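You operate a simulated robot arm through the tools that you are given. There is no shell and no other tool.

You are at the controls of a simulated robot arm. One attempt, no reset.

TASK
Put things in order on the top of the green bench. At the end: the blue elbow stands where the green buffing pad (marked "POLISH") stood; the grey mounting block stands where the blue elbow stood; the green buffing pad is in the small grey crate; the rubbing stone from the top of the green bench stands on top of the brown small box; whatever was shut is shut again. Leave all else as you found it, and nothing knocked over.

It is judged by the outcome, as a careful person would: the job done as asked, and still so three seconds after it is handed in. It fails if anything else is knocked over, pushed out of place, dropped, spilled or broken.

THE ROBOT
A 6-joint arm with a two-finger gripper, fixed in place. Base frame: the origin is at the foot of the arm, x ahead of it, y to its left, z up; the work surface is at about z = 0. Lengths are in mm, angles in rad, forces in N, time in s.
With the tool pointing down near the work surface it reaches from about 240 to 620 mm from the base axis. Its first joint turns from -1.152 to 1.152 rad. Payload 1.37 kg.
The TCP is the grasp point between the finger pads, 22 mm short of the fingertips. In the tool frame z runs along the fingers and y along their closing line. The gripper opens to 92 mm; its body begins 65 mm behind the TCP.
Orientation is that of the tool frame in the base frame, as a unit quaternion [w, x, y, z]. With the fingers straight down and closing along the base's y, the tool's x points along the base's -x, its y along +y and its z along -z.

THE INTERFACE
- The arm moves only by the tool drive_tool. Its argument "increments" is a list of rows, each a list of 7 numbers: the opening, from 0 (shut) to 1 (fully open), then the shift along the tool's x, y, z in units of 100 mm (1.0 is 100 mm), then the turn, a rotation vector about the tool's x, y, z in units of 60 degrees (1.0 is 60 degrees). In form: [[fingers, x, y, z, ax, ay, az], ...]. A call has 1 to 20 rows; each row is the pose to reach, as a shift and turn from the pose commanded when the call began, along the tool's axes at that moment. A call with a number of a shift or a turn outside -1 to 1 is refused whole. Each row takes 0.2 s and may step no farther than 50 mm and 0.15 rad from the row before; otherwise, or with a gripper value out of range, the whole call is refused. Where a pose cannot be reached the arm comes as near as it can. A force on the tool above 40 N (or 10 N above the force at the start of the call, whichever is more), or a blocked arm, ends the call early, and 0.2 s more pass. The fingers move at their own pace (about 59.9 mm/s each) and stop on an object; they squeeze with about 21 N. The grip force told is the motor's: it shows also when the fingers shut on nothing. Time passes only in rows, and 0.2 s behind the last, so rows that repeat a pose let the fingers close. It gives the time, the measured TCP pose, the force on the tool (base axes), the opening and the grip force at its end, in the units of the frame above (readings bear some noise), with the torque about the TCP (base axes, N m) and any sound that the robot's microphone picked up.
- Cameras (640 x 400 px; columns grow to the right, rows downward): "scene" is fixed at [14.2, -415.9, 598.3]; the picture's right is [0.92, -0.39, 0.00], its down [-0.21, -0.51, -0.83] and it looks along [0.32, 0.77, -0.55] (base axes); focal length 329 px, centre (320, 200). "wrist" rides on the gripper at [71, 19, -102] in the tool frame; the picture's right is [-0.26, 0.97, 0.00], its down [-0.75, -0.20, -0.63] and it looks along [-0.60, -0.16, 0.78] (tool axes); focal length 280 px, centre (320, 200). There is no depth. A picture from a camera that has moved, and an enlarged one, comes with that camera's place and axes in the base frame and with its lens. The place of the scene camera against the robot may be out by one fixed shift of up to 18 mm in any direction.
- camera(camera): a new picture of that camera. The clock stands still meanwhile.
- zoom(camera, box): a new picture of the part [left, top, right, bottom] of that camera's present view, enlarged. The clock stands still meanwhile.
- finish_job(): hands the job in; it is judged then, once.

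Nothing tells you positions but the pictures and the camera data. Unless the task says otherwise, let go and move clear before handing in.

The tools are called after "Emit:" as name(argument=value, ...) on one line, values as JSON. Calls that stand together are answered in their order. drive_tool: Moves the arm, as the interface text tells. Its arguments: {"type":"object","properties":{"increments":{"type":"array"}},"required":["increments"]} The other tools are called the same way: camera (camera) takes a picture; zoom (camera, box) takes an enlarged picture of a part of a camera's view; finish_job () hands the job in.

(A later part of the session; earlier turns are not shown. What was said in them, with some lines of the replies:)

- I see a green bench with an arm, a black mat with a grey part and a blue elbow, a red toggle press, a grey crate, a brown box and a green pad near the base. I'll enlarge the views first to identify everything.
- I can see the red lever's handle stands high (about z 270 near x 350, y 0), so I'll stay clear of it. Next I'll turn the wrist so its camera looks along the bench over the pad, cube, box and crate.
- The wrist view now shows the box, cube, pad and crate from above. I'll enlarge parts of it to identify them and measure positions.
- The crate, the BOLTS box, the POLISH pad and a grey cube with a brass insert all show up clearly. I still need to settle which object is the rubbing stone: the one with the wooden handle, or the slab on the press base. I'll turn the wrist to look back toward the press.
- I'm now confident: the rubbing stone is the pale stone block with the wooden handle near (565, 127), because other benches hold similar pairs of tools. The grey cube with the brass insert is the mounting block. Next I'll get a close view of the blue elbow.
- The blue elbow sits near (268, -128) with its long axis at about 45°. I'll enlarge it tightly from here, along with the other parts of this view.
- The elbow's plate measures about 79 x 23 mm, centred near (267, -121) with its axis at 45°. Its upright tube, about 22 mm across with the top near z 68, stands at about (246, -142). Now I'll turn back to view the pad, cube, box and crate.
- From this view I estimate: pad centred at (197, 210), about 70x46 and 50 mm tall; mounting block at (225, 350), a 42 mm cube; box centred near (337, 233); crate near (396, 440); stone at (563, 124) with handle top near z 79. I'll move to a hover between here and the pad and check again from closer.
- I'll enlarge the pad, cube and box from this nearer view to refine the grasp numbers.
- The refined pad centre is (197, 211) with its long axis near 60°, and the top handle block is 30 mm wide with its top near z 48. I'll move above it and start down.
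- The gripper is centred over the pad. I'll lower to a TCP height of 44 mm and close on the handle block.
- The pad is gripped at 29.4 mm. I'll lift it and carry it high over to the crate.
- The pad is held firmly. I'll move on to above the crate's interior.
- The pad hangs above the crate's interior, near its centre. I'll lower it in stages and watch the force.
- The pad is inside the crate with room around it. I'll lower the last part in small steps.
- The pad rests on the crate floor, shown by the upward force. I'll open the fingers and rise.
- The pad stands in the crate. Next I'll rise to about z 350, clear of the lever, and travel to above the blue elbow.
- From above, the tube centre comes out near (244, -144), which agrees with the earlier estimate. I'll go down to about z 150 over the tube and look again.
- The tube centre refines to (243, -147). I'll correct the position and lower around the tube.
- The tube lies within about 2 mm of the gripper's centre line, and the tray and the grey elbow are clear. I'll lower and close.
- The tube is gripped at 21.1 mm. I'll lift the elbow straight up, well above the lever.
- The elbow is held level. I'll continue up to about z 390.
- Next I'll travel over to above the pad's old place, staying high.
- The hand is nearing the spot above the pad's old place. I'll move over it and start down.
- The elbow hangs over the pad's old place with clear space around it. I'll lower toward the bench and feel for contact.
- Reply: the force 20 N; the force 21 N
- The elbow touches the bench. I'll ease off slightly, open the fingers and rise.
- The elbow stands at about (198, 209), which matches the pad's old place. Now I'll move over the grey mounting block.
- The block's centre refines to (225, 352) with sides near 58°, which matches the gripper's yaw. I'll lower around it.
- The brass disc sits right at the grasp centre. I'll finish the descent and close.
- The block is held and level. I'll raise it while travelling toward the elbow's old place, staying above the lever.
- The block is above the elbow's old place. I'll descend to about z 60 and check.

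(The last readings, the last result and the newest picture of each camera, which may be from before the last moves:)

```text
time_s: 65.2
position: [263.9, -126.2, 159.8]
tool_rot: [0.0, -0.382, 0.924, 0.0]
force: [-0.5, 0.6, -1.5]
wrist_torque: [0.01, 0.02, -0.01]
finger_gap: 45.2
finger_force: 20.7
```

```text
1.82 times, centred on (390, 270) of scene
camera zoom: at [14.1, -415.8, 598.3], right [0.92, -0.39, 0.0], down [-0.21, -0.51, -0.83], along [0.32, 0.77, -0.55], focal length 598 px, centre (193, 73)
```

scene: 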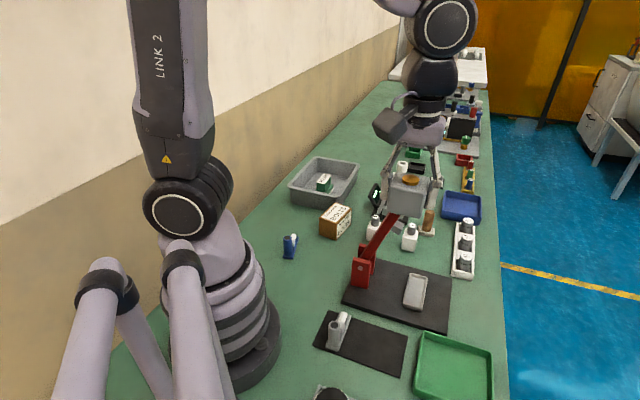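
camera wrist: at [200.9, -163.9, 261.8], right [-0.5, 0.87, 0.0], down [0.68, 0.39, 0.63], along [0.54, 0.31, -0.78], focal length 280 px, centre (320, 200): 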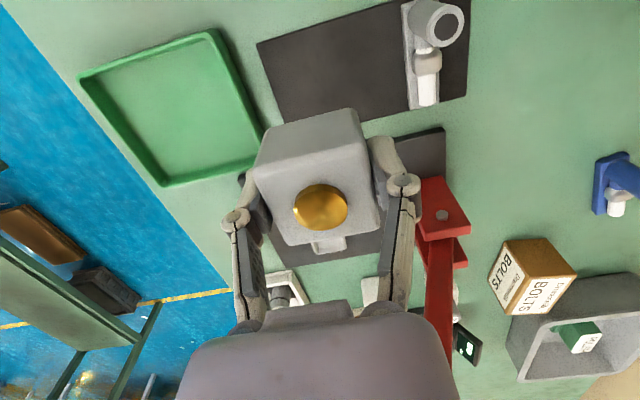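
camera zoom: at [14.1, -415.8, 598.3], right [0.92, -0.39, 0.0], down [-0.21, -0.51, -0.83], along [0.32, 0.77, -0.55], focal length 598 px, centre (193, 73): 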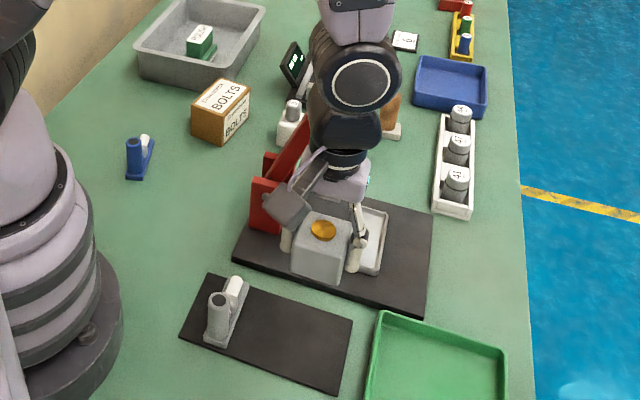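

The view shows enough clearance to the lever. I'll continue down and feel for the mat.

Emit:
drive_tool(increments=[[0.35, 0, 0, 0.25, 0, 0, 0], [0.35, 0, 0, 0.5, 0, 0, 0], [0.35, 0, 0, 0.75, 0, 0, 0], [0.35, 0, 0, 1.0, 0, 0, 0]])

Emit:
camera(camera="wrist")

Emit:
zoom(camera="scene", box=[300, 200, 460, 380])

```text
time_s: 66.2
position: [265.3, -124.5, 60.8]
tool_rot: [0.0, -0.383, 0.924, -0.001]
force: [-0.4, 0.3, 0.0]
wrist_torque: [0.01, -0.04, 0.0]
finger_gap: 45.3
finger_force: 21.9
```

```text
taken
camera wrist: at [202.4, -162.3, 161.8], right [-0.5, 0.87, 0.0], down [0.68, 0.39, 0.63], along [0.54, 0.31, -0.78], focal length 280 px, centre (320, 200)
```

wrist: 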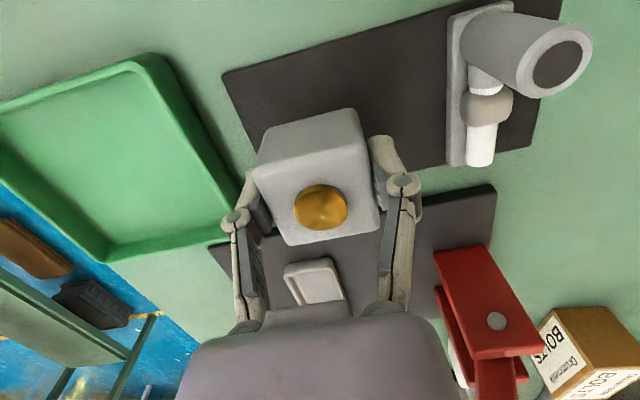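

```text
2.22 times, centred on (380, 290) of scene
camera zoom: at [14.2, -415.8, 598.3], right [0.92, -0.39, 0.0], down [-0.21, -0.51, -0.83], along [0.32, 0.77, -0.55], focal length 731 px, centre (187, 0)
```

zoom: 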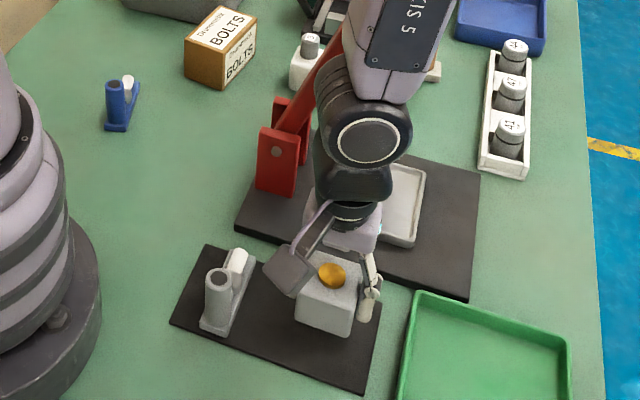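

I'll check the arm's overall posture near the lever before going lower.

Emit:
camera(camera="scene")

Emit:
zoom(camera="scene", box=[320, 60, 520, 260])

```text
taken
```

scene: 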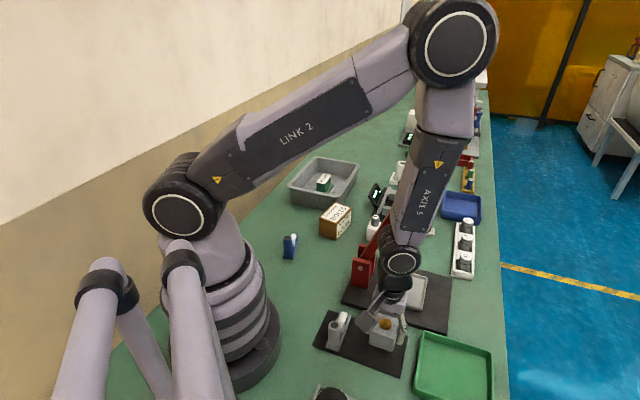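

```text
2.00 times, centred on (420, 160) of scene
camera zoom: at [14.2, -415.8, 598.3], right [0.92, -0.39, 0.0], down [-0.21, -0.51, -0.83], along [0.32, 0.77, -0.55], focal length 658 px, centre (120, 280)
```

zoom: 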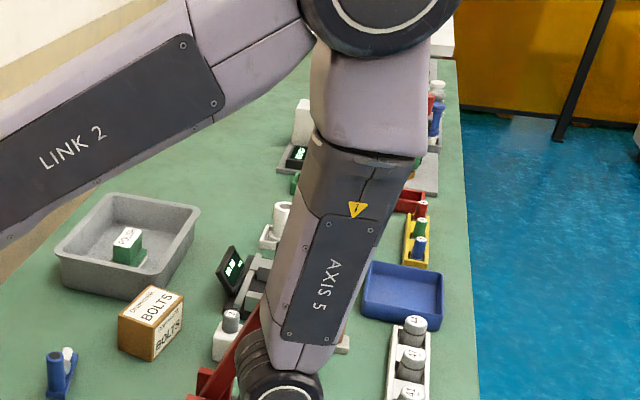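

The forearm stands nearly vertical over the wrist, leaving about 50 mm to the lever handle. I'll carry on lowering gently.

Emit:
drive_tool(increments=[[0.35, 0, 0, 0.1, 0, 0, 0], [0.35, 0, 0, 0.18, 0, 0, 0], [0.35, 0, 0, 0.24, 0, 0, 0], [0.35, 0, 0, 0.25, 0, 0, 0]])

Emit:
drive_tool(increments=[[0.35, 0, 0, 0.01, 0, 0, 0], [0.35, 0, 0, 0.015, 0, 0, 0]])

Emit:
drive_tool(increments=[[0.35, 0, 0, 0.005, 0, 0, 0], [0.35, 0, 0, 0.01, 0, 0, 0]])

```text
time_s: 67.2
position: [265.6, -126.2, 34.8]
tool_rot: [0.0, -0.383, 0.924, 0.0]
force: [-0.5, 0.1, -0.1]
wrist_torque: [-0.04, -0.02, 0.02]
finger_gap: 45.2
finger_force: 21.0
```

```text
time_s: 67.8
position: [264.0, -125.2, 33.7]
tool_rot: [0.0, -0.382, 0.924, 0.001]
force: [0.0, -0.5, -0.5]
wrist_torque: [0.03, 0.01, 0.01]
finger_gap: 45.3
finger_force: 20.7
```

```text
time_s: 68.4
position: [263.8, -126.2, 33.1]
tool_rot: [0.0, -0.383, 0.924, 0.0]
force: [-0.4, -0.1, -0.9]
wrist_torque: [0.02, 0.0, 0.01]
finger_gap: 45.3
finger_force: 21.1
```

Emit:
drive_tool(increments=[[0.35, 0, 0, 0.005, 0, 0, 0], [0.35, 0, 0, 0.01, 0, 0, 0]])

Emit:
drive_tool(increments=[[0.35, 0, 0, 0.005, 0, 0, 0], [0.35, 0, 0, 0.01, 0, 0, 0]])

```text
time_s: 69.0
position: [264.9, -125.7, 32.7]
tool_rot: [0.001, -0.382, 0.924, -0.001]
force: [2.1, 3.7, 13.0]
wrist_torque: [0.15, -0.04, -0.01]
finger_gap: 44.9
finger_force: 20.8
```

```text
time_s: 69.6
position: [264.9, -125.0, 29.7]
tool_rot: [0.001, -0.383, 0.924, -0.001]
force: [0.8, -2.0, 17.9]
wrist_torque: [-0.04, -0.04, 0.02]
finger_gap: 45.6
finger_force: 21.2
```

The block rests on the mat. I'll release with a modest opening, since the green tray is nearby, and rise.

Emit:
drive_tool(increments=[[0.35, 0, 0, -0.012, 0, 0, 0], [0.5, 0, 0, -0.014, 0, 0, 0], [0.62, 0, 0, -0.014, 0, 0, 0], [0.62, 0, 0, -0.014, 0, 0, 0]])

Emit:
drive_tool(increments=[[0.62, 0, 0, -0.15, 0, 0, 0], [0.62, 0, 0, -0.4, 0, 0, 0], [0.62, 0, 0, -0.7, 0, 0, 0], [0.62, 0, 0, -1.0, 0, 0, 0]])

Emit:
camera(camera="wrist")

Emit:
camera(camera="scene")

```text
time_s: 70.6
position: [263.7, -125.5, 32.6]
tool_rot: [0.001, -0.382, 0.924, 0.0]
force: [0.2, 0.1, 0.5]
wrist_torque: [-0.01, 0.0, 0.0]
finger_gap: 57.2
finger_force: 0.1
```

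```text
time_s: 71.6
position: [262.5, -126.3, 131.8]
tool_rot: [-0.001, -0.383, 0.924, 0.0]
force: [0.0, -0.2, -0.1]
wrist_torque: [0.06, 0.01, -0.01]
finger_gap: 57.2
finger_force: 0.0
```

```text
taken
camera wrist: at [200.8, -164.4, 233.7], right [-0.5, 0.87, 0.0], down [0.68, 0.39, 0.62], along [0.54, 0.31, -0.78], focal length 280 px, centre (320, 200)
```

wrist: 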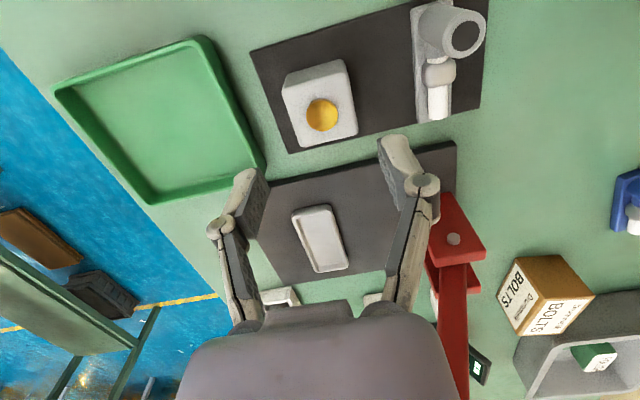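

```text
taken
```

scene: 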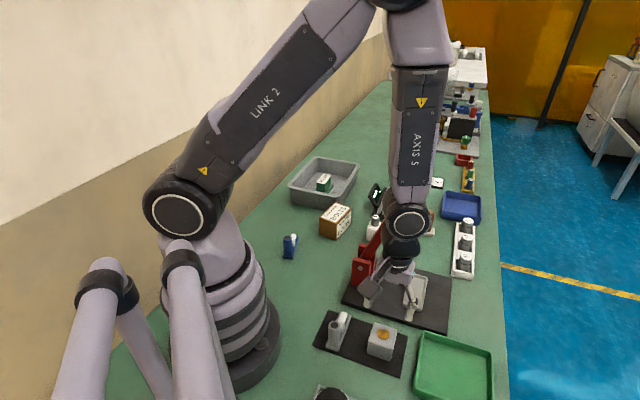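

The block now stands on the mat where the elbow was. Next I'll go high over to the rubbing stone near (563, 124) and look at it on the way.

Emit:
drive_tool(increments=[[0.62, 0, 0, -0.3, 0, 0, 0], [0.62, 0, 0, -0.6, 0, 0, 0], [0.62, 0, 0, -0.9, 0, 0, 0]])

Emit:
drive_tool(increments=[[0.62, 0, 0, -0.3, 0, 0, 0], [0.62, 0, 0, -0.6, 0, 0, 0], [0.62, 0, 0, -0.9, 0, 0, 0]])

Emit:
drive_tool(increments=[[0.62, 0, 0, -0.3, 0, 0, 0], [0.62, 0, 0, -0.6, 0, 0, 0], [0.62, 0, 0, -0.8, 0, 0, 0]])

Emit:
drive_tool(increments=[[0.5, -0.25, -0.02, 0, 0, 0, 0], [0.5, -0.5, -0.045, 0, 0, 0, 0], [0.5, -0.75, -0.07, 0, 0, 0, 0], [0.5, -0.97, -0.0875, 0, 0, 0, 0]])

Emit:
drive_tool(increments=[[0.5, -0.25, -0.02, 0, 0, 0, 0], [0.5, -0.5, -0.045, 0, 0, 0, 0], [0.5, -0.75, -0.07, 0, 0, 0, 0], [0.5, -0.97, -0.0875, 0, 0, 0, 0]])

Emit:
drive_tool(increments=[[0.5, -0.25, -0.02, 0, 0, 0, 0], [0.5, -0.5, -0.045, 0, 0, 0, 0], [0.5, -0.75, -0.07, 0, 0, 0, 0], [0.5, -0.97, -0.0875, 0, 0, 0, 0]])

Emit:
camera(camera="wrist")

Emit:
camera(camera="scene")

```text
time_s: 72.4
position: [265.1, -123.6, 223.6]
tool_rot: [0.0, -0.382, 0.924, 0.0]
force: [0.6, 0.6, -0.4]
wrist_torque: [0.02, -0.01, 0.02]
finger_gap: 57.3
finger_force: 0.1
```

```text
time_s: 73.2
position: [264.2, -124.5, 313.5]
tool_rot: [0.0, -0.383, 0.924, -0.001]
force: [-0.2, -0.3, -0.2]
wrist_torque: [0.0, -0.05, 0.01]
finger_gap: 57.1
finger_force: 0.0
```

```text
time_s: 74.0
position: [264.4, -126.3, 392.0]
tool_rot: [-0.001, -0.382, 0.924, -0.001]
force: [-0.2, 0.6, 0.7]
wrist_torque: [0.01, -0.01, 0.06]
finger_gap: 57.2
finger_force: 0.1
```

```text
time_s: 75.0
position: [339.8, -63.8, 393.2]
tool_rot: [0.0, -0.383, 0.924, 0.0]
force: [0.0, 0.3, -0.8]
wrist_torque: [0.0, 0.03, 0.01]
finger_gap: 46.1
finger_force: 0.1
```

```text
time_s: 76.0
position: [412.4, -1.7, 393.0]
tool_rot: [0.0, -0.383, 0.924, 0.0]
force: [0.1, 0.4, -0.5]
wrist_torque: [-0.01, 0.02, -0.01]
finger_gap: 46.1
finger_force: 0.0
```

```text
time_s: 77.0
position: [490.0, 62.3, 392.9]
tool_rot: [0.001, -0.383, 0.924, 0.001]
force: [-0.3, -0.6, -0.4]
wrist_torque: [0.01, -0.01, 0.0]
finger_gap: 46.0
finger_force: 0.0
```

```text
taken
camera wrist: at [426.8, 24.8, 493.6], right [-0.5, 0.87, 0.0], down [0.68, 0.39, 0.62], along [0.54, 0.31, -0.78], focal length 280 px, centre (320, 200)
```

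wrist: 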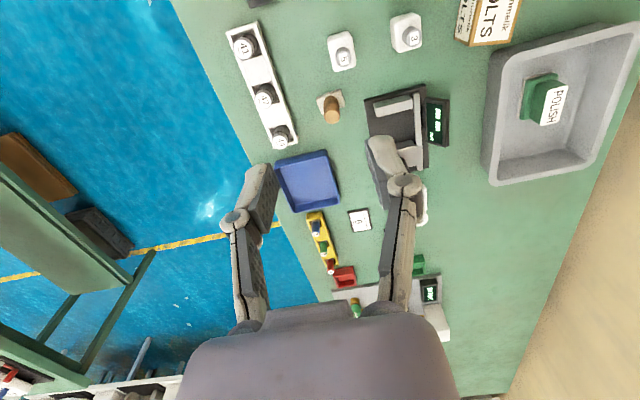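

```text
taken
```

scene: 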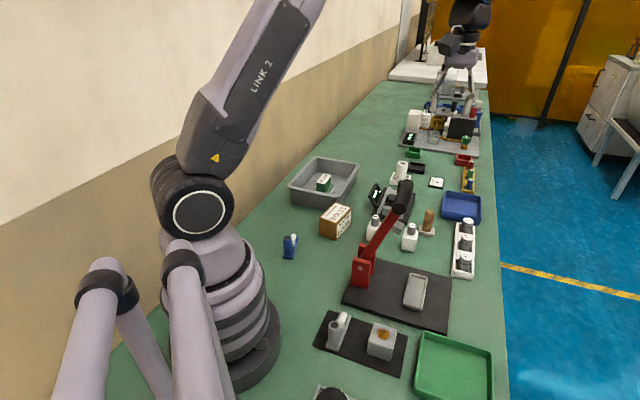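

Emit:
zoom(camera="wrist", box=[270, 70, 390, 150])

Emit:
zoom(camera="scene", box=[400, 190, 480, 270])

Emit:
zoom(camera="wrist", box=[220, 0, 520, 200])

```text
5.00 times, centred on (330, 110) of wrist
camera zoom: at [426.8, 24.8, 493.6], right [-0.5, 0.87, 0.0], down [0.68, 0.39, 0.62], along [0.54, 0.31, -0.78], focal length 1402 px, centre (270, 650)
```

zoom: 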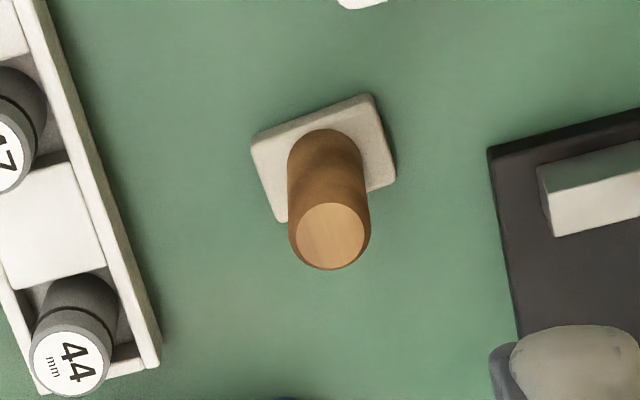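

```text
5.00 times, centred on (440, 230) of scene
camera zoom: at [14.1, -415.9, 598.3], right [0.92, -0.39, 0.0], down [-0.21, -0.51, -0.83], along [0.32, 0.77, -0.55], focal length 1644 px, centre (-280, 50)
```

zoom: 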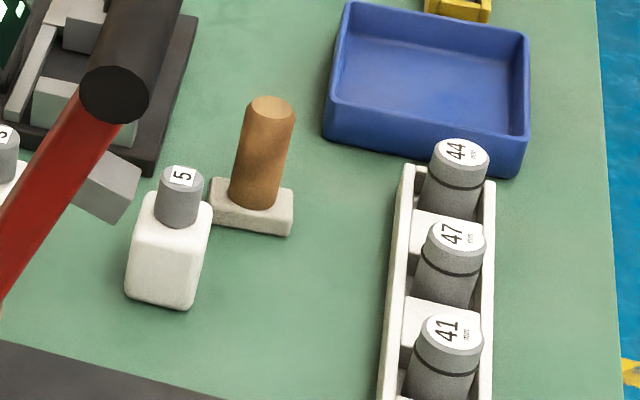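

```text
2.00 times, centred on (370, 100) of wrist
camera zoom: at [426.8, 24.8, 493.6], right [-0.5, 0.87, 0.0], down [0.68, 0.39, 0.62], along [0.54, 0.31, -0.78], focal length 561 px, centre (220, 400)
```

zoom: 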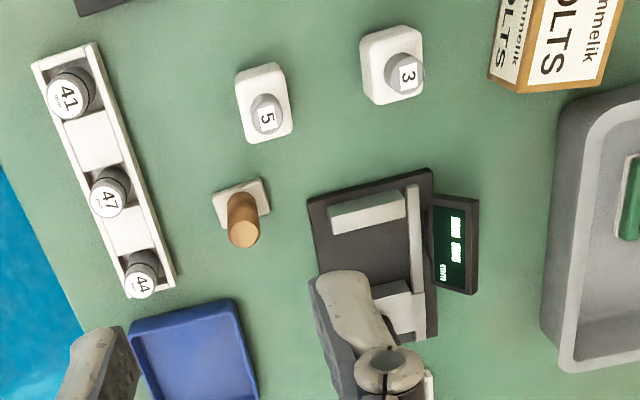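

The stone is centred at about (563, 125), its base is 43 x 31 mm, and its handle is about 22 mm across with the top near z 80. I'll move above it and turn the fingers to close roughly along y, where the neighbours leave the most room.

Emit:
drive_tool(increments=[[0.5, -0.14, -0.01, 0.12, 0, 0, 0.131], [0.5, -0.28, -0.02, 0.25, 0, 0, 0.262], [0.5, -0.42, -0.03, 0.38, 0, 0, 0.393], [0.5, -0.56, -0.045, 0.5, 0, 0, 0.524], [0.5, -0.7, -0.055, 0.63, 0, 0, 0.655], [0.5, -0.84, -0.07, 0.76, 0, 0, 0.786], [0.5, -0.98, -0.08, 0.9, 0, 0, 0.917]])

Emit:
drive_tool(increments=[[0.5, 0, 0, 0.3, 0, 0, 0], [0.5, 0, 0, 0.6, 0, 0, 0], [0.5, 0, 0, 0.9, 0, 0, 0]])

Emit:
camera(camera="wrist")

Emit:
camera(camera="scene")

```text
time_s: 78.6
position: [563.3, 124.3, 303.2]
tool_rot: [0.0, 0.089, 0.996, 0.0]
force: [-0.1, 0.5, 0.1]
wrist_torque: [-0.01, -0.01, 0.01]
finger_gap: 45.9
finger_force: 0.1
```

```text
time_s: 79.4
position: [562.5, 126.9, 212.9]
tool_rot: [0.0, 0.087, 0.996, 0.0]
force: [-0.5, 0.4, -0.2]
wrist_torque: [-0.01, -0.03, 0.02]
finger_gap: 46.1
finger_force: 0.1
```

```text
taken
camera wrist: at [497.4, 156.4, 314.2], right [0.43, 0.9, 0.0], down [0.71, -0.33, 0.63], along [0.57, -0.27, -0.78], focal length 280 px, centre (320, 200)
```

wrist: 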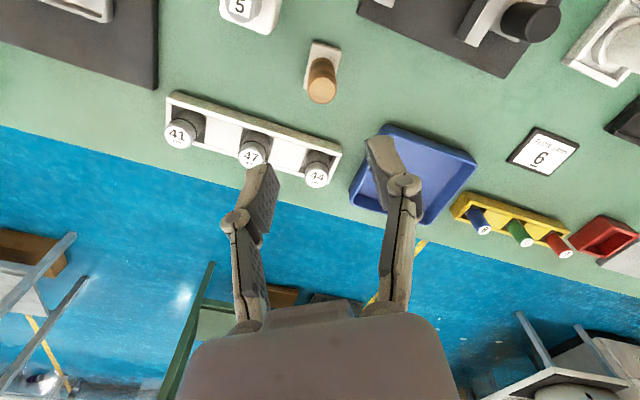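

```text
taken
```

scene: 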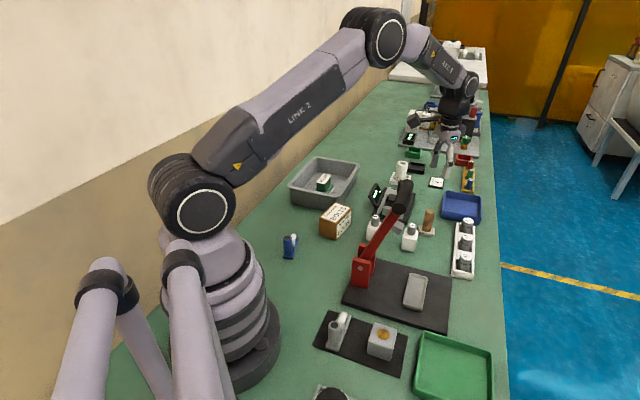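

Emit:
zoom(camera="wrist", box=[270, 30, 370, 120])

```text
4.44 times, centred on (320, 75) of wrist
camera zoom: at [497.4, 156.4, 314.2], right [0.43, 0.9, 0.0], down [0.71, -0.33, 0.63], along [0.57, -0.27, -0.78], focal length 1246 px, centre (320, 756)
```

zoom: 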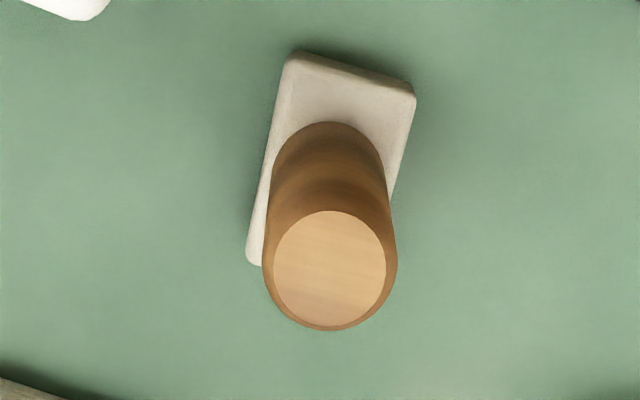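

The handle is about 2 mm off the gripper's centre. I'll correct that and lower.

Emit:
drive_tool(increments=[[0.5, 0.009, 0.02, 0.25, 0, 0, 0], [0.5, 0.009, 0.02, 0.5, 0, 0, 0], [0.5, 0.009, 0.02, 0.75, 0, 0, 0], [0.5, 0.009, 0.02, 0.95, 0, 0, 0]])

Emit:
camera(camera="wrist")

Emit:
zoom(camera="scene", box=[380, 130, 500, 260])

```text
time_s: 80.4
position: [562.7, 129.3, 119.1]
tool_rot: [0.0, 0.086, 0.996, -0.001]
force: [-0.3, -0.1, 0.3]
wrist_torque: [-0.02, -0.01, 0.01]
finger_gap: 46.0
finger_force: 0.0
```

```text
taken
camera wrist: at [497.6, 159.1, 219.8], right [0.43, 0.9, 0.0], down [0.71, -0.33, 0.63], along [0.57, -0.27, -0.78], focal length 280 px, centre (320, 200)
```

wrist: 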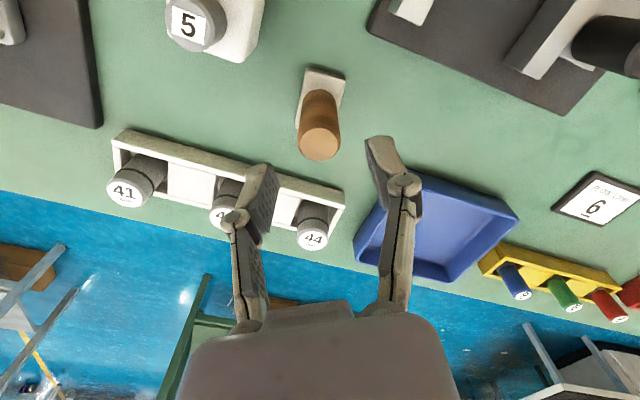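

```text
3.08 times, centred on (440, 195) of scene
camera zoom: at [14.2, -415.9, 598.3], right [0.92, -0.39, 0.0], down [-0.21, -0.51, -0.83], along [0.32, 0.77, -0.55], focal length 1012 px, centre (-49, 215)
```

zoom: 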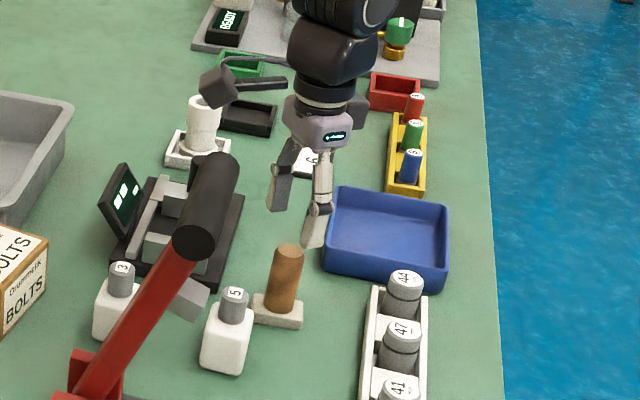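

The handle is centred on the grasp axis. I'll lower to a TCP height of 56 mm, close, and lift slightly.

Emit:
drive_tool(increments=[[0.5, 0, 0, 0.2, 0, 0, 0], [0.5, 0, 0, 0.4, 0, 0, 0], [0.5, 0, 0, 0.55, 0, 0, 0], [0.5, 0, 0, 0.61, 0, 0, 0]])

Emit:
drive_tool(increments=[[0.35, 0, 0, 0, 0, 0, 0], [0.25, 0, 0, 0, 0, 0, 0], [0.15, 0, 0, 0, 0, 0, 0], [0.15, 0, 0, 0, 0, 0, 0]])

Emit:
camera(camera="wrist")

Emit:
zoom(camera="scene", box=[380, 130, 500, 260])

```text
time_s: 81.4
position: [564.4, 128.0, 56.5]
tool_rot: [0.0, 0.088, 0.996, -0.001]
force: [1.0, 0.4, -0.2]
wrist_torque: [-0.02, 0.01, 0.01]
finger_gap: 46.0
finger_force: 0.0
```

```text
time_s: 82.4
position: [563.0, 128.2, 55.8]
tool_rot: [0.0, 0.087, 0.996, 0.0]
force: [0.2, -0.7, 1.3]
wrist_torque: [0.04, -0.01, 0.02]
finger_gap: 25.1
finger_force: 20.9
```

```text
taken
camera wrist: at [497.8, 158.5, 157.2], right [0.43, 0.9, 0.0], down [0.71, -0.33, 0.63], along [0.57, -0.27, -0.78], focal length 280 px, centre (320, 200)
```

wrist: 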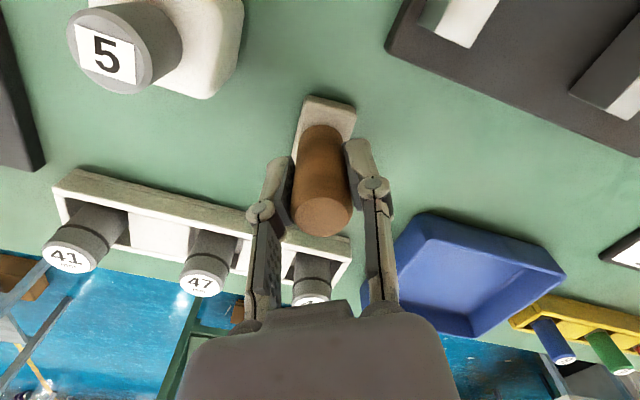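

```text
3.08 times, centred on (440, 195) of scene
camera zoom: at [14.2, -415.8, 598.3], right [0.92, -0.39, 0.0], down [-0.21, -0.51, -0.83], along [0.32, 0.77, -0.55], focal length 1012 px, centre (-49, 215)
```

zoom: 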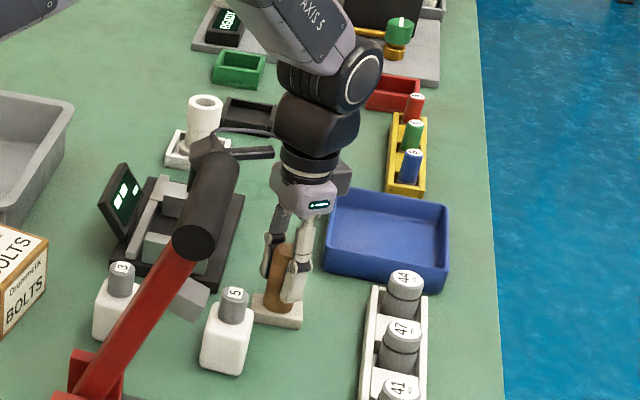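

The handle is gripped at 25 mm. I'll lift the stone straight up, then carry it toward the box while turning it to line up.

Emit:
drive_tool(increments=[[0.15, 0, 0, -0.08, 0, 0, 0], [0.15, 0, 0, -0.25, 0, 0, 0], [0.15, 0, 0, -0.5, 0, 0, 0], [0.15, 0, 0, -0.75, 0, 0, 0], [0.15, 0, 0, -1.0, 0, 0, 0]])

Emit:
drive_tool(increments=[[0.15, 0, 0, -0.25, 0, 0, 0], [0.15, 0, 0, -0.5, 0, 0, 0], [0.15, 0, 0, -0.75, 0, 0, 0], [0.15, 0, 0, -0.95, 0, 0, 0]])

Emit:
drive_tool(increments=[[0.15, 0.2, 0.06, 0, 0, 0, 0], [0.15, 0.4, 0.12, 0, 0, 0, 0], [0.15, 0.6, 0.18, 0, 0, 0, 0], [0.15, 0.8, 0.237, 0, 0, 0, 0]])

Emit:
drive_tool(increments=[[0.15, 0.2, 0.06, 0, 0, 0, 0], [0.15, 0.4, 0.12, 0, 0, 0, 0], [0.15, 0.6, 0.18, 0, 0, 0, 0], [0.15, 0.8, 0.237, 0, 0, 0, 0]])

Emit:
drive_tool(increments=[[0.15, 0, 0, 0, 0, 0, -0.12], [0.15, 0, 0, 0, 0, 0, -0.24], [0.15, 0, 0, 0, 0, 0, -0.37], [0.15, 0, 0, 0, 0, 0, -0.5], [0.15, 0, 0, 0, 0, 0, -0.62]])

Emit:
drive_tool(increments=[[0.15, 0, 0, 0, 0, 0, -0.12], [0.15, 0, 0, 0, 0, 0, -0.24], [0.15, 0, 0, 0, 0, 0, -0.37], [0.15, 0, 0, 0, 0, 0, -0.5], [0.15, 0, 0, 0, 0, 0, -0.618], [0.15, 0, 0, 0, 0, 0, -0.618]])

Emit:
camera(camera="wrist")

Emit:
camera(camera="scene")

```text
time_s: 83.6
position: [562.5, 126.5, 155.8]
tool_rot: [-0.001, 0.087, 0.996, 0.0]
force: [-0.2, 0.7, -1.1]
wrist_torque: [-0.01, -0.01, -0.02]
finger_gap: 24.9
finger_force: 20.7
```

```text
time_s: 84.6
position: [561.5, 126.6, 252.3]
tool_rot: [0.0, 0.088, 0.996, 0.0]
force: [0.0, -0.4, -0.4]
wrist_torque: [0.01, 0.01, -0.02]
finger_gap: 25.3
finger_force: 21.5
```

```text
time_s: 85.6
position: [488.7, 164.1, 250.0]
tool_rot: [-0.001, 0.088, 0.996, 0.0]
force: [0.8, 0.6, -0.9]
wrist_torque: [0.0, 0.01, 0.02]
finger_gap: 24.8
finger_force: 20.4
```

```text
time_s: 86.6
position: [413.7, 202.3, 251.1]
tool_rot: [0.0, 0.087, 0.996, 0.0]
force: [-0.3, 0.8, -1.2]
wrist_torque: [0.0, -0.02, 0.01]
finger_gap: 24.6
finger_force: 21.0
```

```text
time_s: 87.8
position: [413.5, 202.6, 251.4]
tool_rot: [-0.001, -0.237, 0.972, 0.0]
force: [0.0, 0.0, -0.8]
wrist_torque: [0.01, 0.0, 0.01]
finger_gap: 24.8
finger_force: 21.4
```

```text
time_s: 89.2
position: [413.9, 203.0, 251.3]
tool_rot: [0.0, -0.532, 0.847, 0.0]
force: [-0.4, -0.4, -0.6]
wrist_torque: [-0.01, -0.02, -0.01]
finger_gap: 25.1
finger_force: 20.6
```

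```text
taken
camera wrist: at [366.3, 146.0, 352.3], right [-0.76, 0.65, 0.0], down [0.51, 0.59, 0.62], along [0.41, 0.47, -0.78], focal length 280 px, centre (320, 200)
```

wrist: 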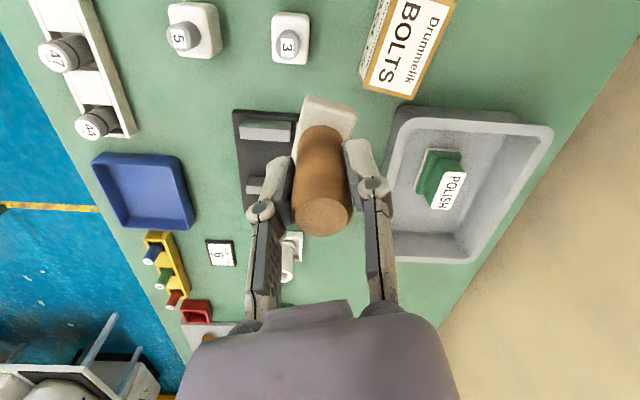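

```text
taken
```

scene: 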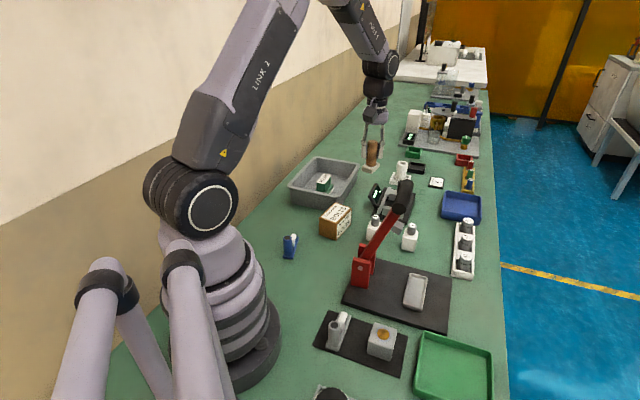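

The stone is aligned with the box's long axis. I work out the box top centre as about (340, 240) with its top between z 50 and 58. I'll move over it and view it again.

Emit:
drive_tool(increments=[[0.15, -0.01, 0.2, 0, 0, 0, 0], [0.15, -0.015, 0.42, 0, 0, 0, 0], [0.15, -0.025, 0.64, 0, 0, 0, 0], [0.15, -0.031, 0.833, 0, 0, 0, 0], [0.15, -0.031, 0.833, 0, 0, 0, 0]])

Emit:
camera(camera="wrist")

Emit:
zoom(camera="scene", box=[270, 120, 410, 260])

```text
time_s: 90.4
position: [339.7, 240.6, 250.5]
tool_rot: [0.0, -0.532, 0.847, -0.001]
force: [-0.2, -0.7, -1.0]
wrist_torque: [0.0, -0.01, -0.01]
finger_gap: 25.3
finger_force: 20.9
```

```text
taken
camera wrist: at [292.7, 184.4, 351.5], right [-0.76, 0.66, 0.0], down [0.51, 0.59, 0.63], along [0.41, 0.47, -0.78], focal length 280 px, centre (320, 200)
```

wrist: 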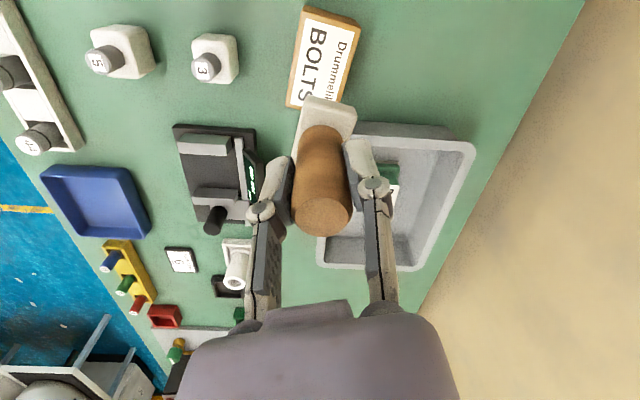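

```text
2.86 times, centred on (340, 190) of scene
camera zoom: at [14.2, -415.8, 598.3], right [0.92, -0.39, 0.0], down [-0.21, -0.51, -0.83], along [0.32, 0.77, -0.55], focal length 939 px, centre (263, 229)
```

zoom: 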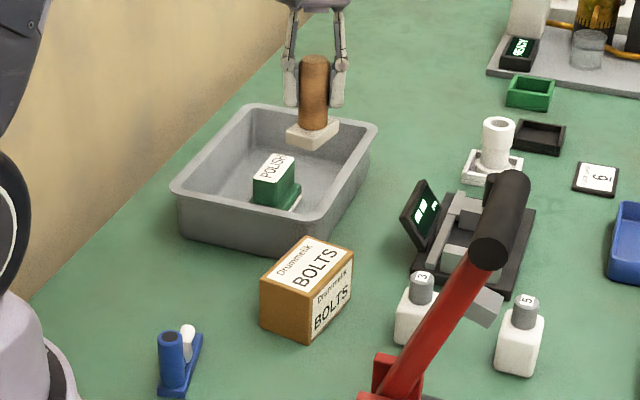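

Emit:
zoom(camera="wrist", box=[270, 0, 390, 120])

```text
3.33 times, centred on (330, 60) of wrist
camera zoom: at [292.7, 184.4, 351.5], right [-0.76, 0.66, 0.0], down [0.51, 0.59, 0.63], along [0.41, 0.47, -0.78], focal length 935 px, centre (287, 667)
```

zoom: 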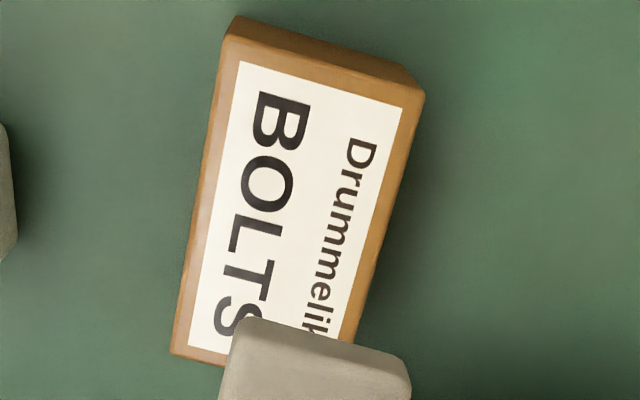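

The box top centre is (340, 239) and the stone is lined up with it. I'll lower toward the box top.

Emit:
drive_tool(increments=[[0.15, 0, 0, 0.25, 0, 0, 0], [0.15, 0, 0, 0.5, 0, 0, 0], [0.15, 0, 0, 0.75, 0, 0, 0], [0.15, 0, 0, 1.0, 0, 0, 0]])

Emit:
drive_tool(increments=[[0.15, 0, 0, 0.1, 0, 0, 0], [0.15, 0, 0, 0.2, 0, 0, 0], [0.15, 0, 0, 0.29, 0, 0, 0], [0.15, 0, 0, 0.31, 0, 0, 0]])

Emit:
camera(camera="wrist")

Emit:
zoom(camera="scene", box=[290, 160, 390, 260])

```text
time_s: 91.4
position: [340.2, 240.4, 150.1]
tool_rot: [0.0, -0.532, 0.847, -0.001]
force: [-0.7, 0.1, -0.7]
wrist_torque: [-0.02, 0.02, -0.02]
finger_gap: 25.0
finger_force: 21.0
```

```text
time_s: 92.4
position: [339.8, 241.3, 120.0]
tool_rot: [-0.001, -0.532, 0.847, 0.0]
force: [0.2, 0.6, -1.3]
wrist_torque: [0.01, 0.01, -0.05]
finger_gap: 24.8
finger_force: 21.0
```

```text
taken
camera wrist: at [292.9, 184.2, 222.3], right [-0.76, 0.66, 0.0], down [0.51, 0.59, 0.62], along [0.41, 0.47, -0.78], focal length 280 px, centre (320, 200)
```

wrist: 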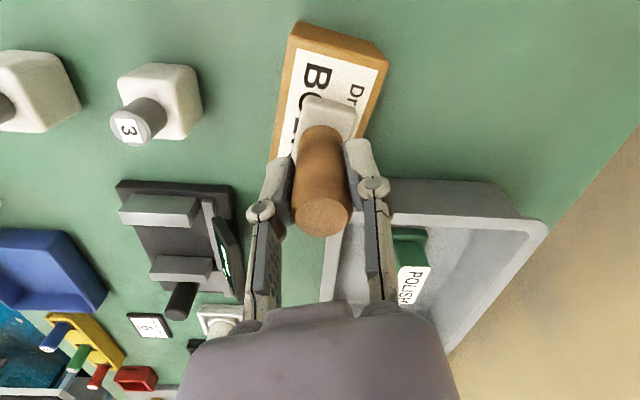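

```text
4.00 times, centred on (340, 210) of scene
camera zoom: at [14.2, -415.8, 598.3], right [0.92, -0.39, 0.0], down [-0.21, -0.51, -0.83], along [0.32, 0.77, -0.55], focal length 1315 px, centre (240, 160)
```

zoom: 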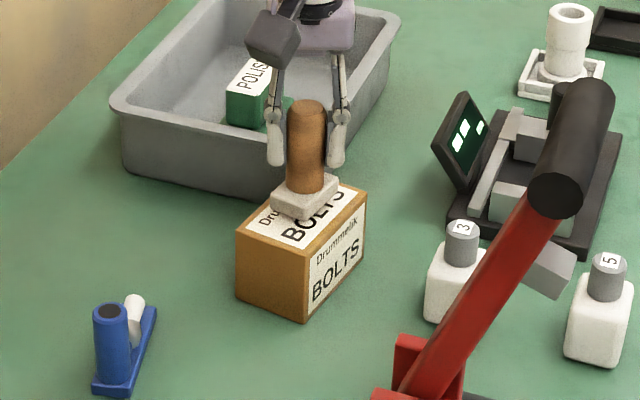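

The stone is just above the box top. I'll step down slowly until contact shows.

Emit:
drive_tool(increments=[[0.15, 0, 0, 0.015, 0, 0, 0], [0.15, 0, 0, 0.03, 0, 0, 0]])

Emit:
drive_tool(increments=[[0.15, 0, 0, 0.01, 0, 0, 0], [0.15, 0, 0, 0.02, 0, 0, 0]])

Emit:
drive_tool(increments=[[0.15, 0, 0, 0.01, 0, 0, 0], [0.15, 0, 0, 0.015, 0, 0, 0]])

```text
time_s: 93.0
position: [340.3, 241.9, 118.3]
tool_rot: [0.0, -0.532, 0.847, 0.0]
force: [0.8, 0.1, -1.2]
wrist_torque: [-0.02, 0.0, -0.01]
finger_gap: 24.8
finger_force: 21.1
```

```text
time_s: 93.6
position: [341.0, 241.4, 115.7]
tool_rot: [0.0, -0.532, 0.846, -0.001]
force: [-3.0, -0.7, 7.1]
wrist_torque: [-0.03, 0.12, 0.03]
finger_gap: 24.9
finger_force: 21.0
```

```text
time_s: 94.2
position: [340.5, 240.7, 114.1]
tool_rot: [0.001, -0.532, 0.847, 0.0]
force: [-1.7, -4.2, 16.7]
wrist_torque: [-0.08, 0.03, 0.02]
finger_gap: 24.9
finger_force: 21.5
```

The stone is in contact with the box top. I'll ease off a little, release and rise straight up.

Emit:
drive_tool(increments=[[0.15, 0, 0, -0.012, 0, 0, 0], [0.3, 0, 0, -0.015, 0, 0, 0], [0.48, 0, 0, -0.015, 0, 0, 0], [0.48, 0, 0, -0.015, 0, 0, 0]])

Emit:
drive_tool(increments=[[0.48, 0, 0, -0.12, 0, 0, 0], [0.48, 0, 0, -0.35, 0, 0, 0], [0.48, 0, 0, -0.65, 0, 0, 0], [0.48, 0, 0, -1.0, 0, 0, 0]])

Emit:
camera(camera="wrist")

Emit:
zoom(camera="scene", box=[290, 160, 390, 260])

```text
time_s: 95.2
position: [340.4, 240.6, 115.6]
tool_rot: [0.0, -0.532, 0.847, 0.0]
force: [0.4, -0.9, 0.0]
wrist_torque: [-0.05, -0.01, 0.02]
finger_gap: 44.0
finger_force: 0.1
```

```text
time_s: 96.2
position: [339.5, 242.4, 216.7]
tool_rot: [0.0, -0.531, 0.847, 0.0]
force: [0.4, -0.2, 0.3]
wrist_torque: [-0.02, 0.02, 0.03]
finger_gap: 44.3
finger_force: 0.1
```

```text
taken
camera wrist: at [290.7, 186.0, 317.6], right [-0.76, 0.66, 0.0], down [0.51, 0.59, 0.62], along [0.41, 0.47, -0.78], focal length 280 px, centre (320, 200)
```

wrist: 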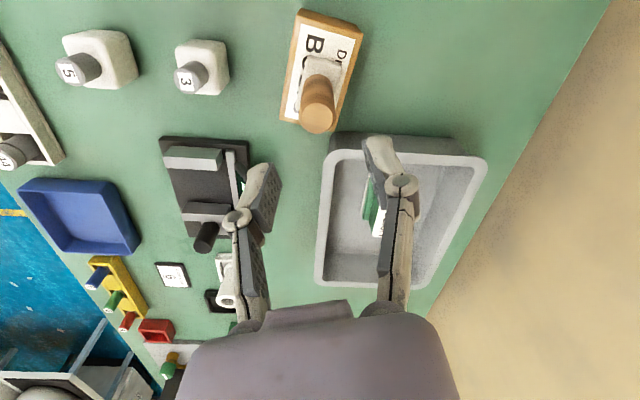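

```text
4.00 times, centred on (340, 210) of scene
camera zoom: at [14.2, -415.8, 598.3], right [0.92, -0.39, 0.0], down [-0.21, -0.51, -0.83], along [0.32, 0.77, -0.55], focal length 1315 px, centre (240, 160)
```

zoom: 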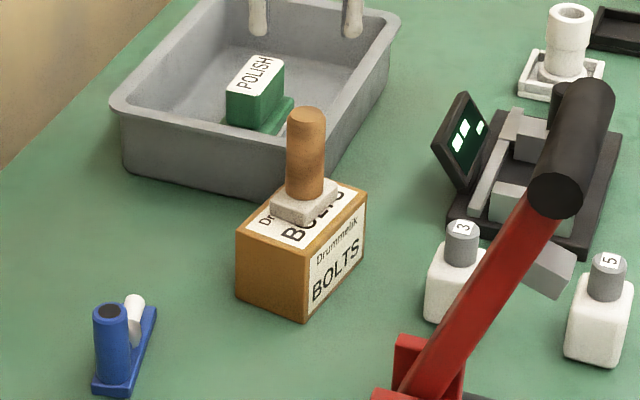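

The stone stands on the box. I'll rise clear and check the whole bench once more.

Emit:
drive_tool(increments=[[0.6, 0, 0, -0.3, 0, 0, 0], [0.8, 0, 0, -0.65, 0, 0, 0], [1, 0, 0, -1.0, 0, 0, 0]])

Emit:
drive_tool(increments=[[1, 0.2, -0.1, -0.2, 0, 0, 0], [1, 0.4, -0.2, -0.4, 0, 0, 0], [1, 0.6, -0.3, -0.5, 0, 0, 0]])

Emit:
camera(camera="scene")

Emit:
camera(camera="wrist")

Emit:
zoom(camera="scene", box=[260, 140, 500, 400])

Emit:
zoom(camera="scene", box=[310, 290, 420, 390])

```text
time_s: 97.0
position: [338.2, 240.4, 316.6]
tool_rot: [0.001, -0.532, 0.847, 0.0]
force: [-0.2, -0.1, 0.9]
wrist_torque: [0.01, 0.0, -0.02]
finger_gap: 91.9
finger_force: 0.1
```

```text
time_s: 97.8
position: [340.4, 175.3, 366.9]
tool_rot: [0.0, -0.532, 0.847, 0.0]
force: [-0.2, 0.7, 0.5]
wrist_torque: [0.0, -0.03, 0.0]
finger_gap: 91.8
finger_force: 0.1
```

```text
taken
```

scene: 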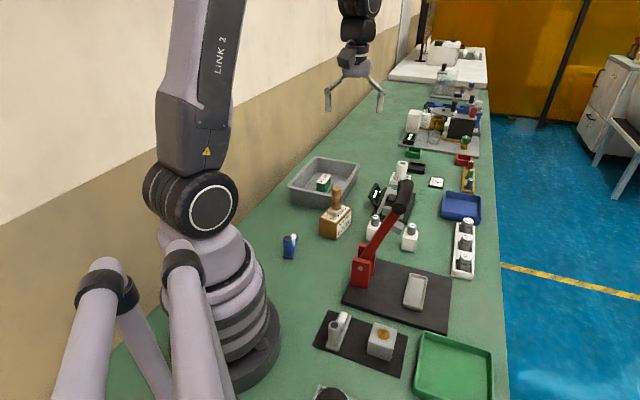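

```text
taken
camera wrist: at [293.2, 118.1, 467.8], right [-0.76, 0.66, 0.0], down [0.51, 0.59, 0.63], along [0.41, 0.47, -0.78], focal length 280 px, centre (320, 200)
```

wrist: 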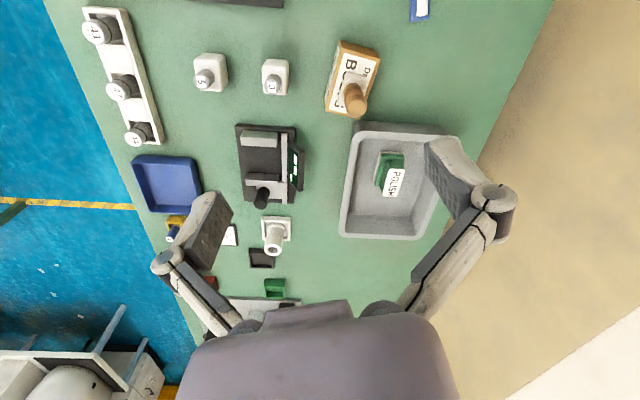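

```text
1.54 times, centred on (380, 270) of scene
camera zoom: at [14.2, -415.8, 598.3], right [0.92, -0.39, 0.0], down [-0.21, -0.51, -0.83], along [0.32, 0.77, -0.55], focal length 506 px, centre (228, 92)
```

zoom: 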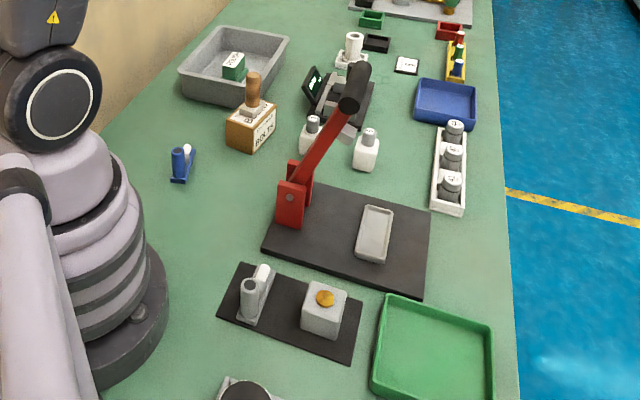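

```text
4.00 times, centred on (365, 340) of scene
camera zoom: at [14.2, -415.8, 598.3], right [0.92, -0.39, 0.0], down [-0.21, -0.51, -0.83], along [0.32, 0.77, -0.55], focal length 1315 px, centre (140, -360)
```

zoom: 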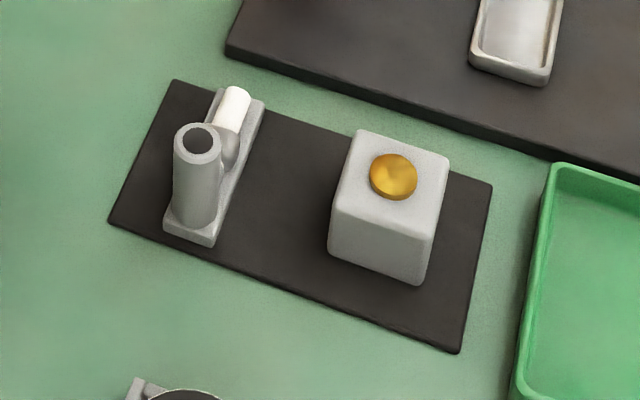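

All four objects are where they should be: the pad in the crate, the elbow at the pad's old place, the block at the elbow's old place, and the stone on the box. The rest looks unchanged, nothing was opened along the way, and the gripper is empty and clear. I'm handing in the job.

Emit:
finish_job()

```text
The job is handed in.
```

The job is handed in, and the last pictures show all four objects standing where you asked, with nothing knocked over.

- **Green buffing pad:** it stands in the small grey crate, near the middle.
- **Blue elbow:** it stands where the pad stood, about 1 mm from the pad's measured centre.
- **Grey mounting block:** it stands on the black mat where the elbow stood. I took this to be the grey cube with the brass insert.
- **Rubbing stone:** it stands on top of the brown box. I took this to be the pale stone block with the wooden handle, not the grey dish on the red press.

I opened nothing, so there was nothing to shut again. The other objects look unmoved, and the gripper is empty and clear of the bench.
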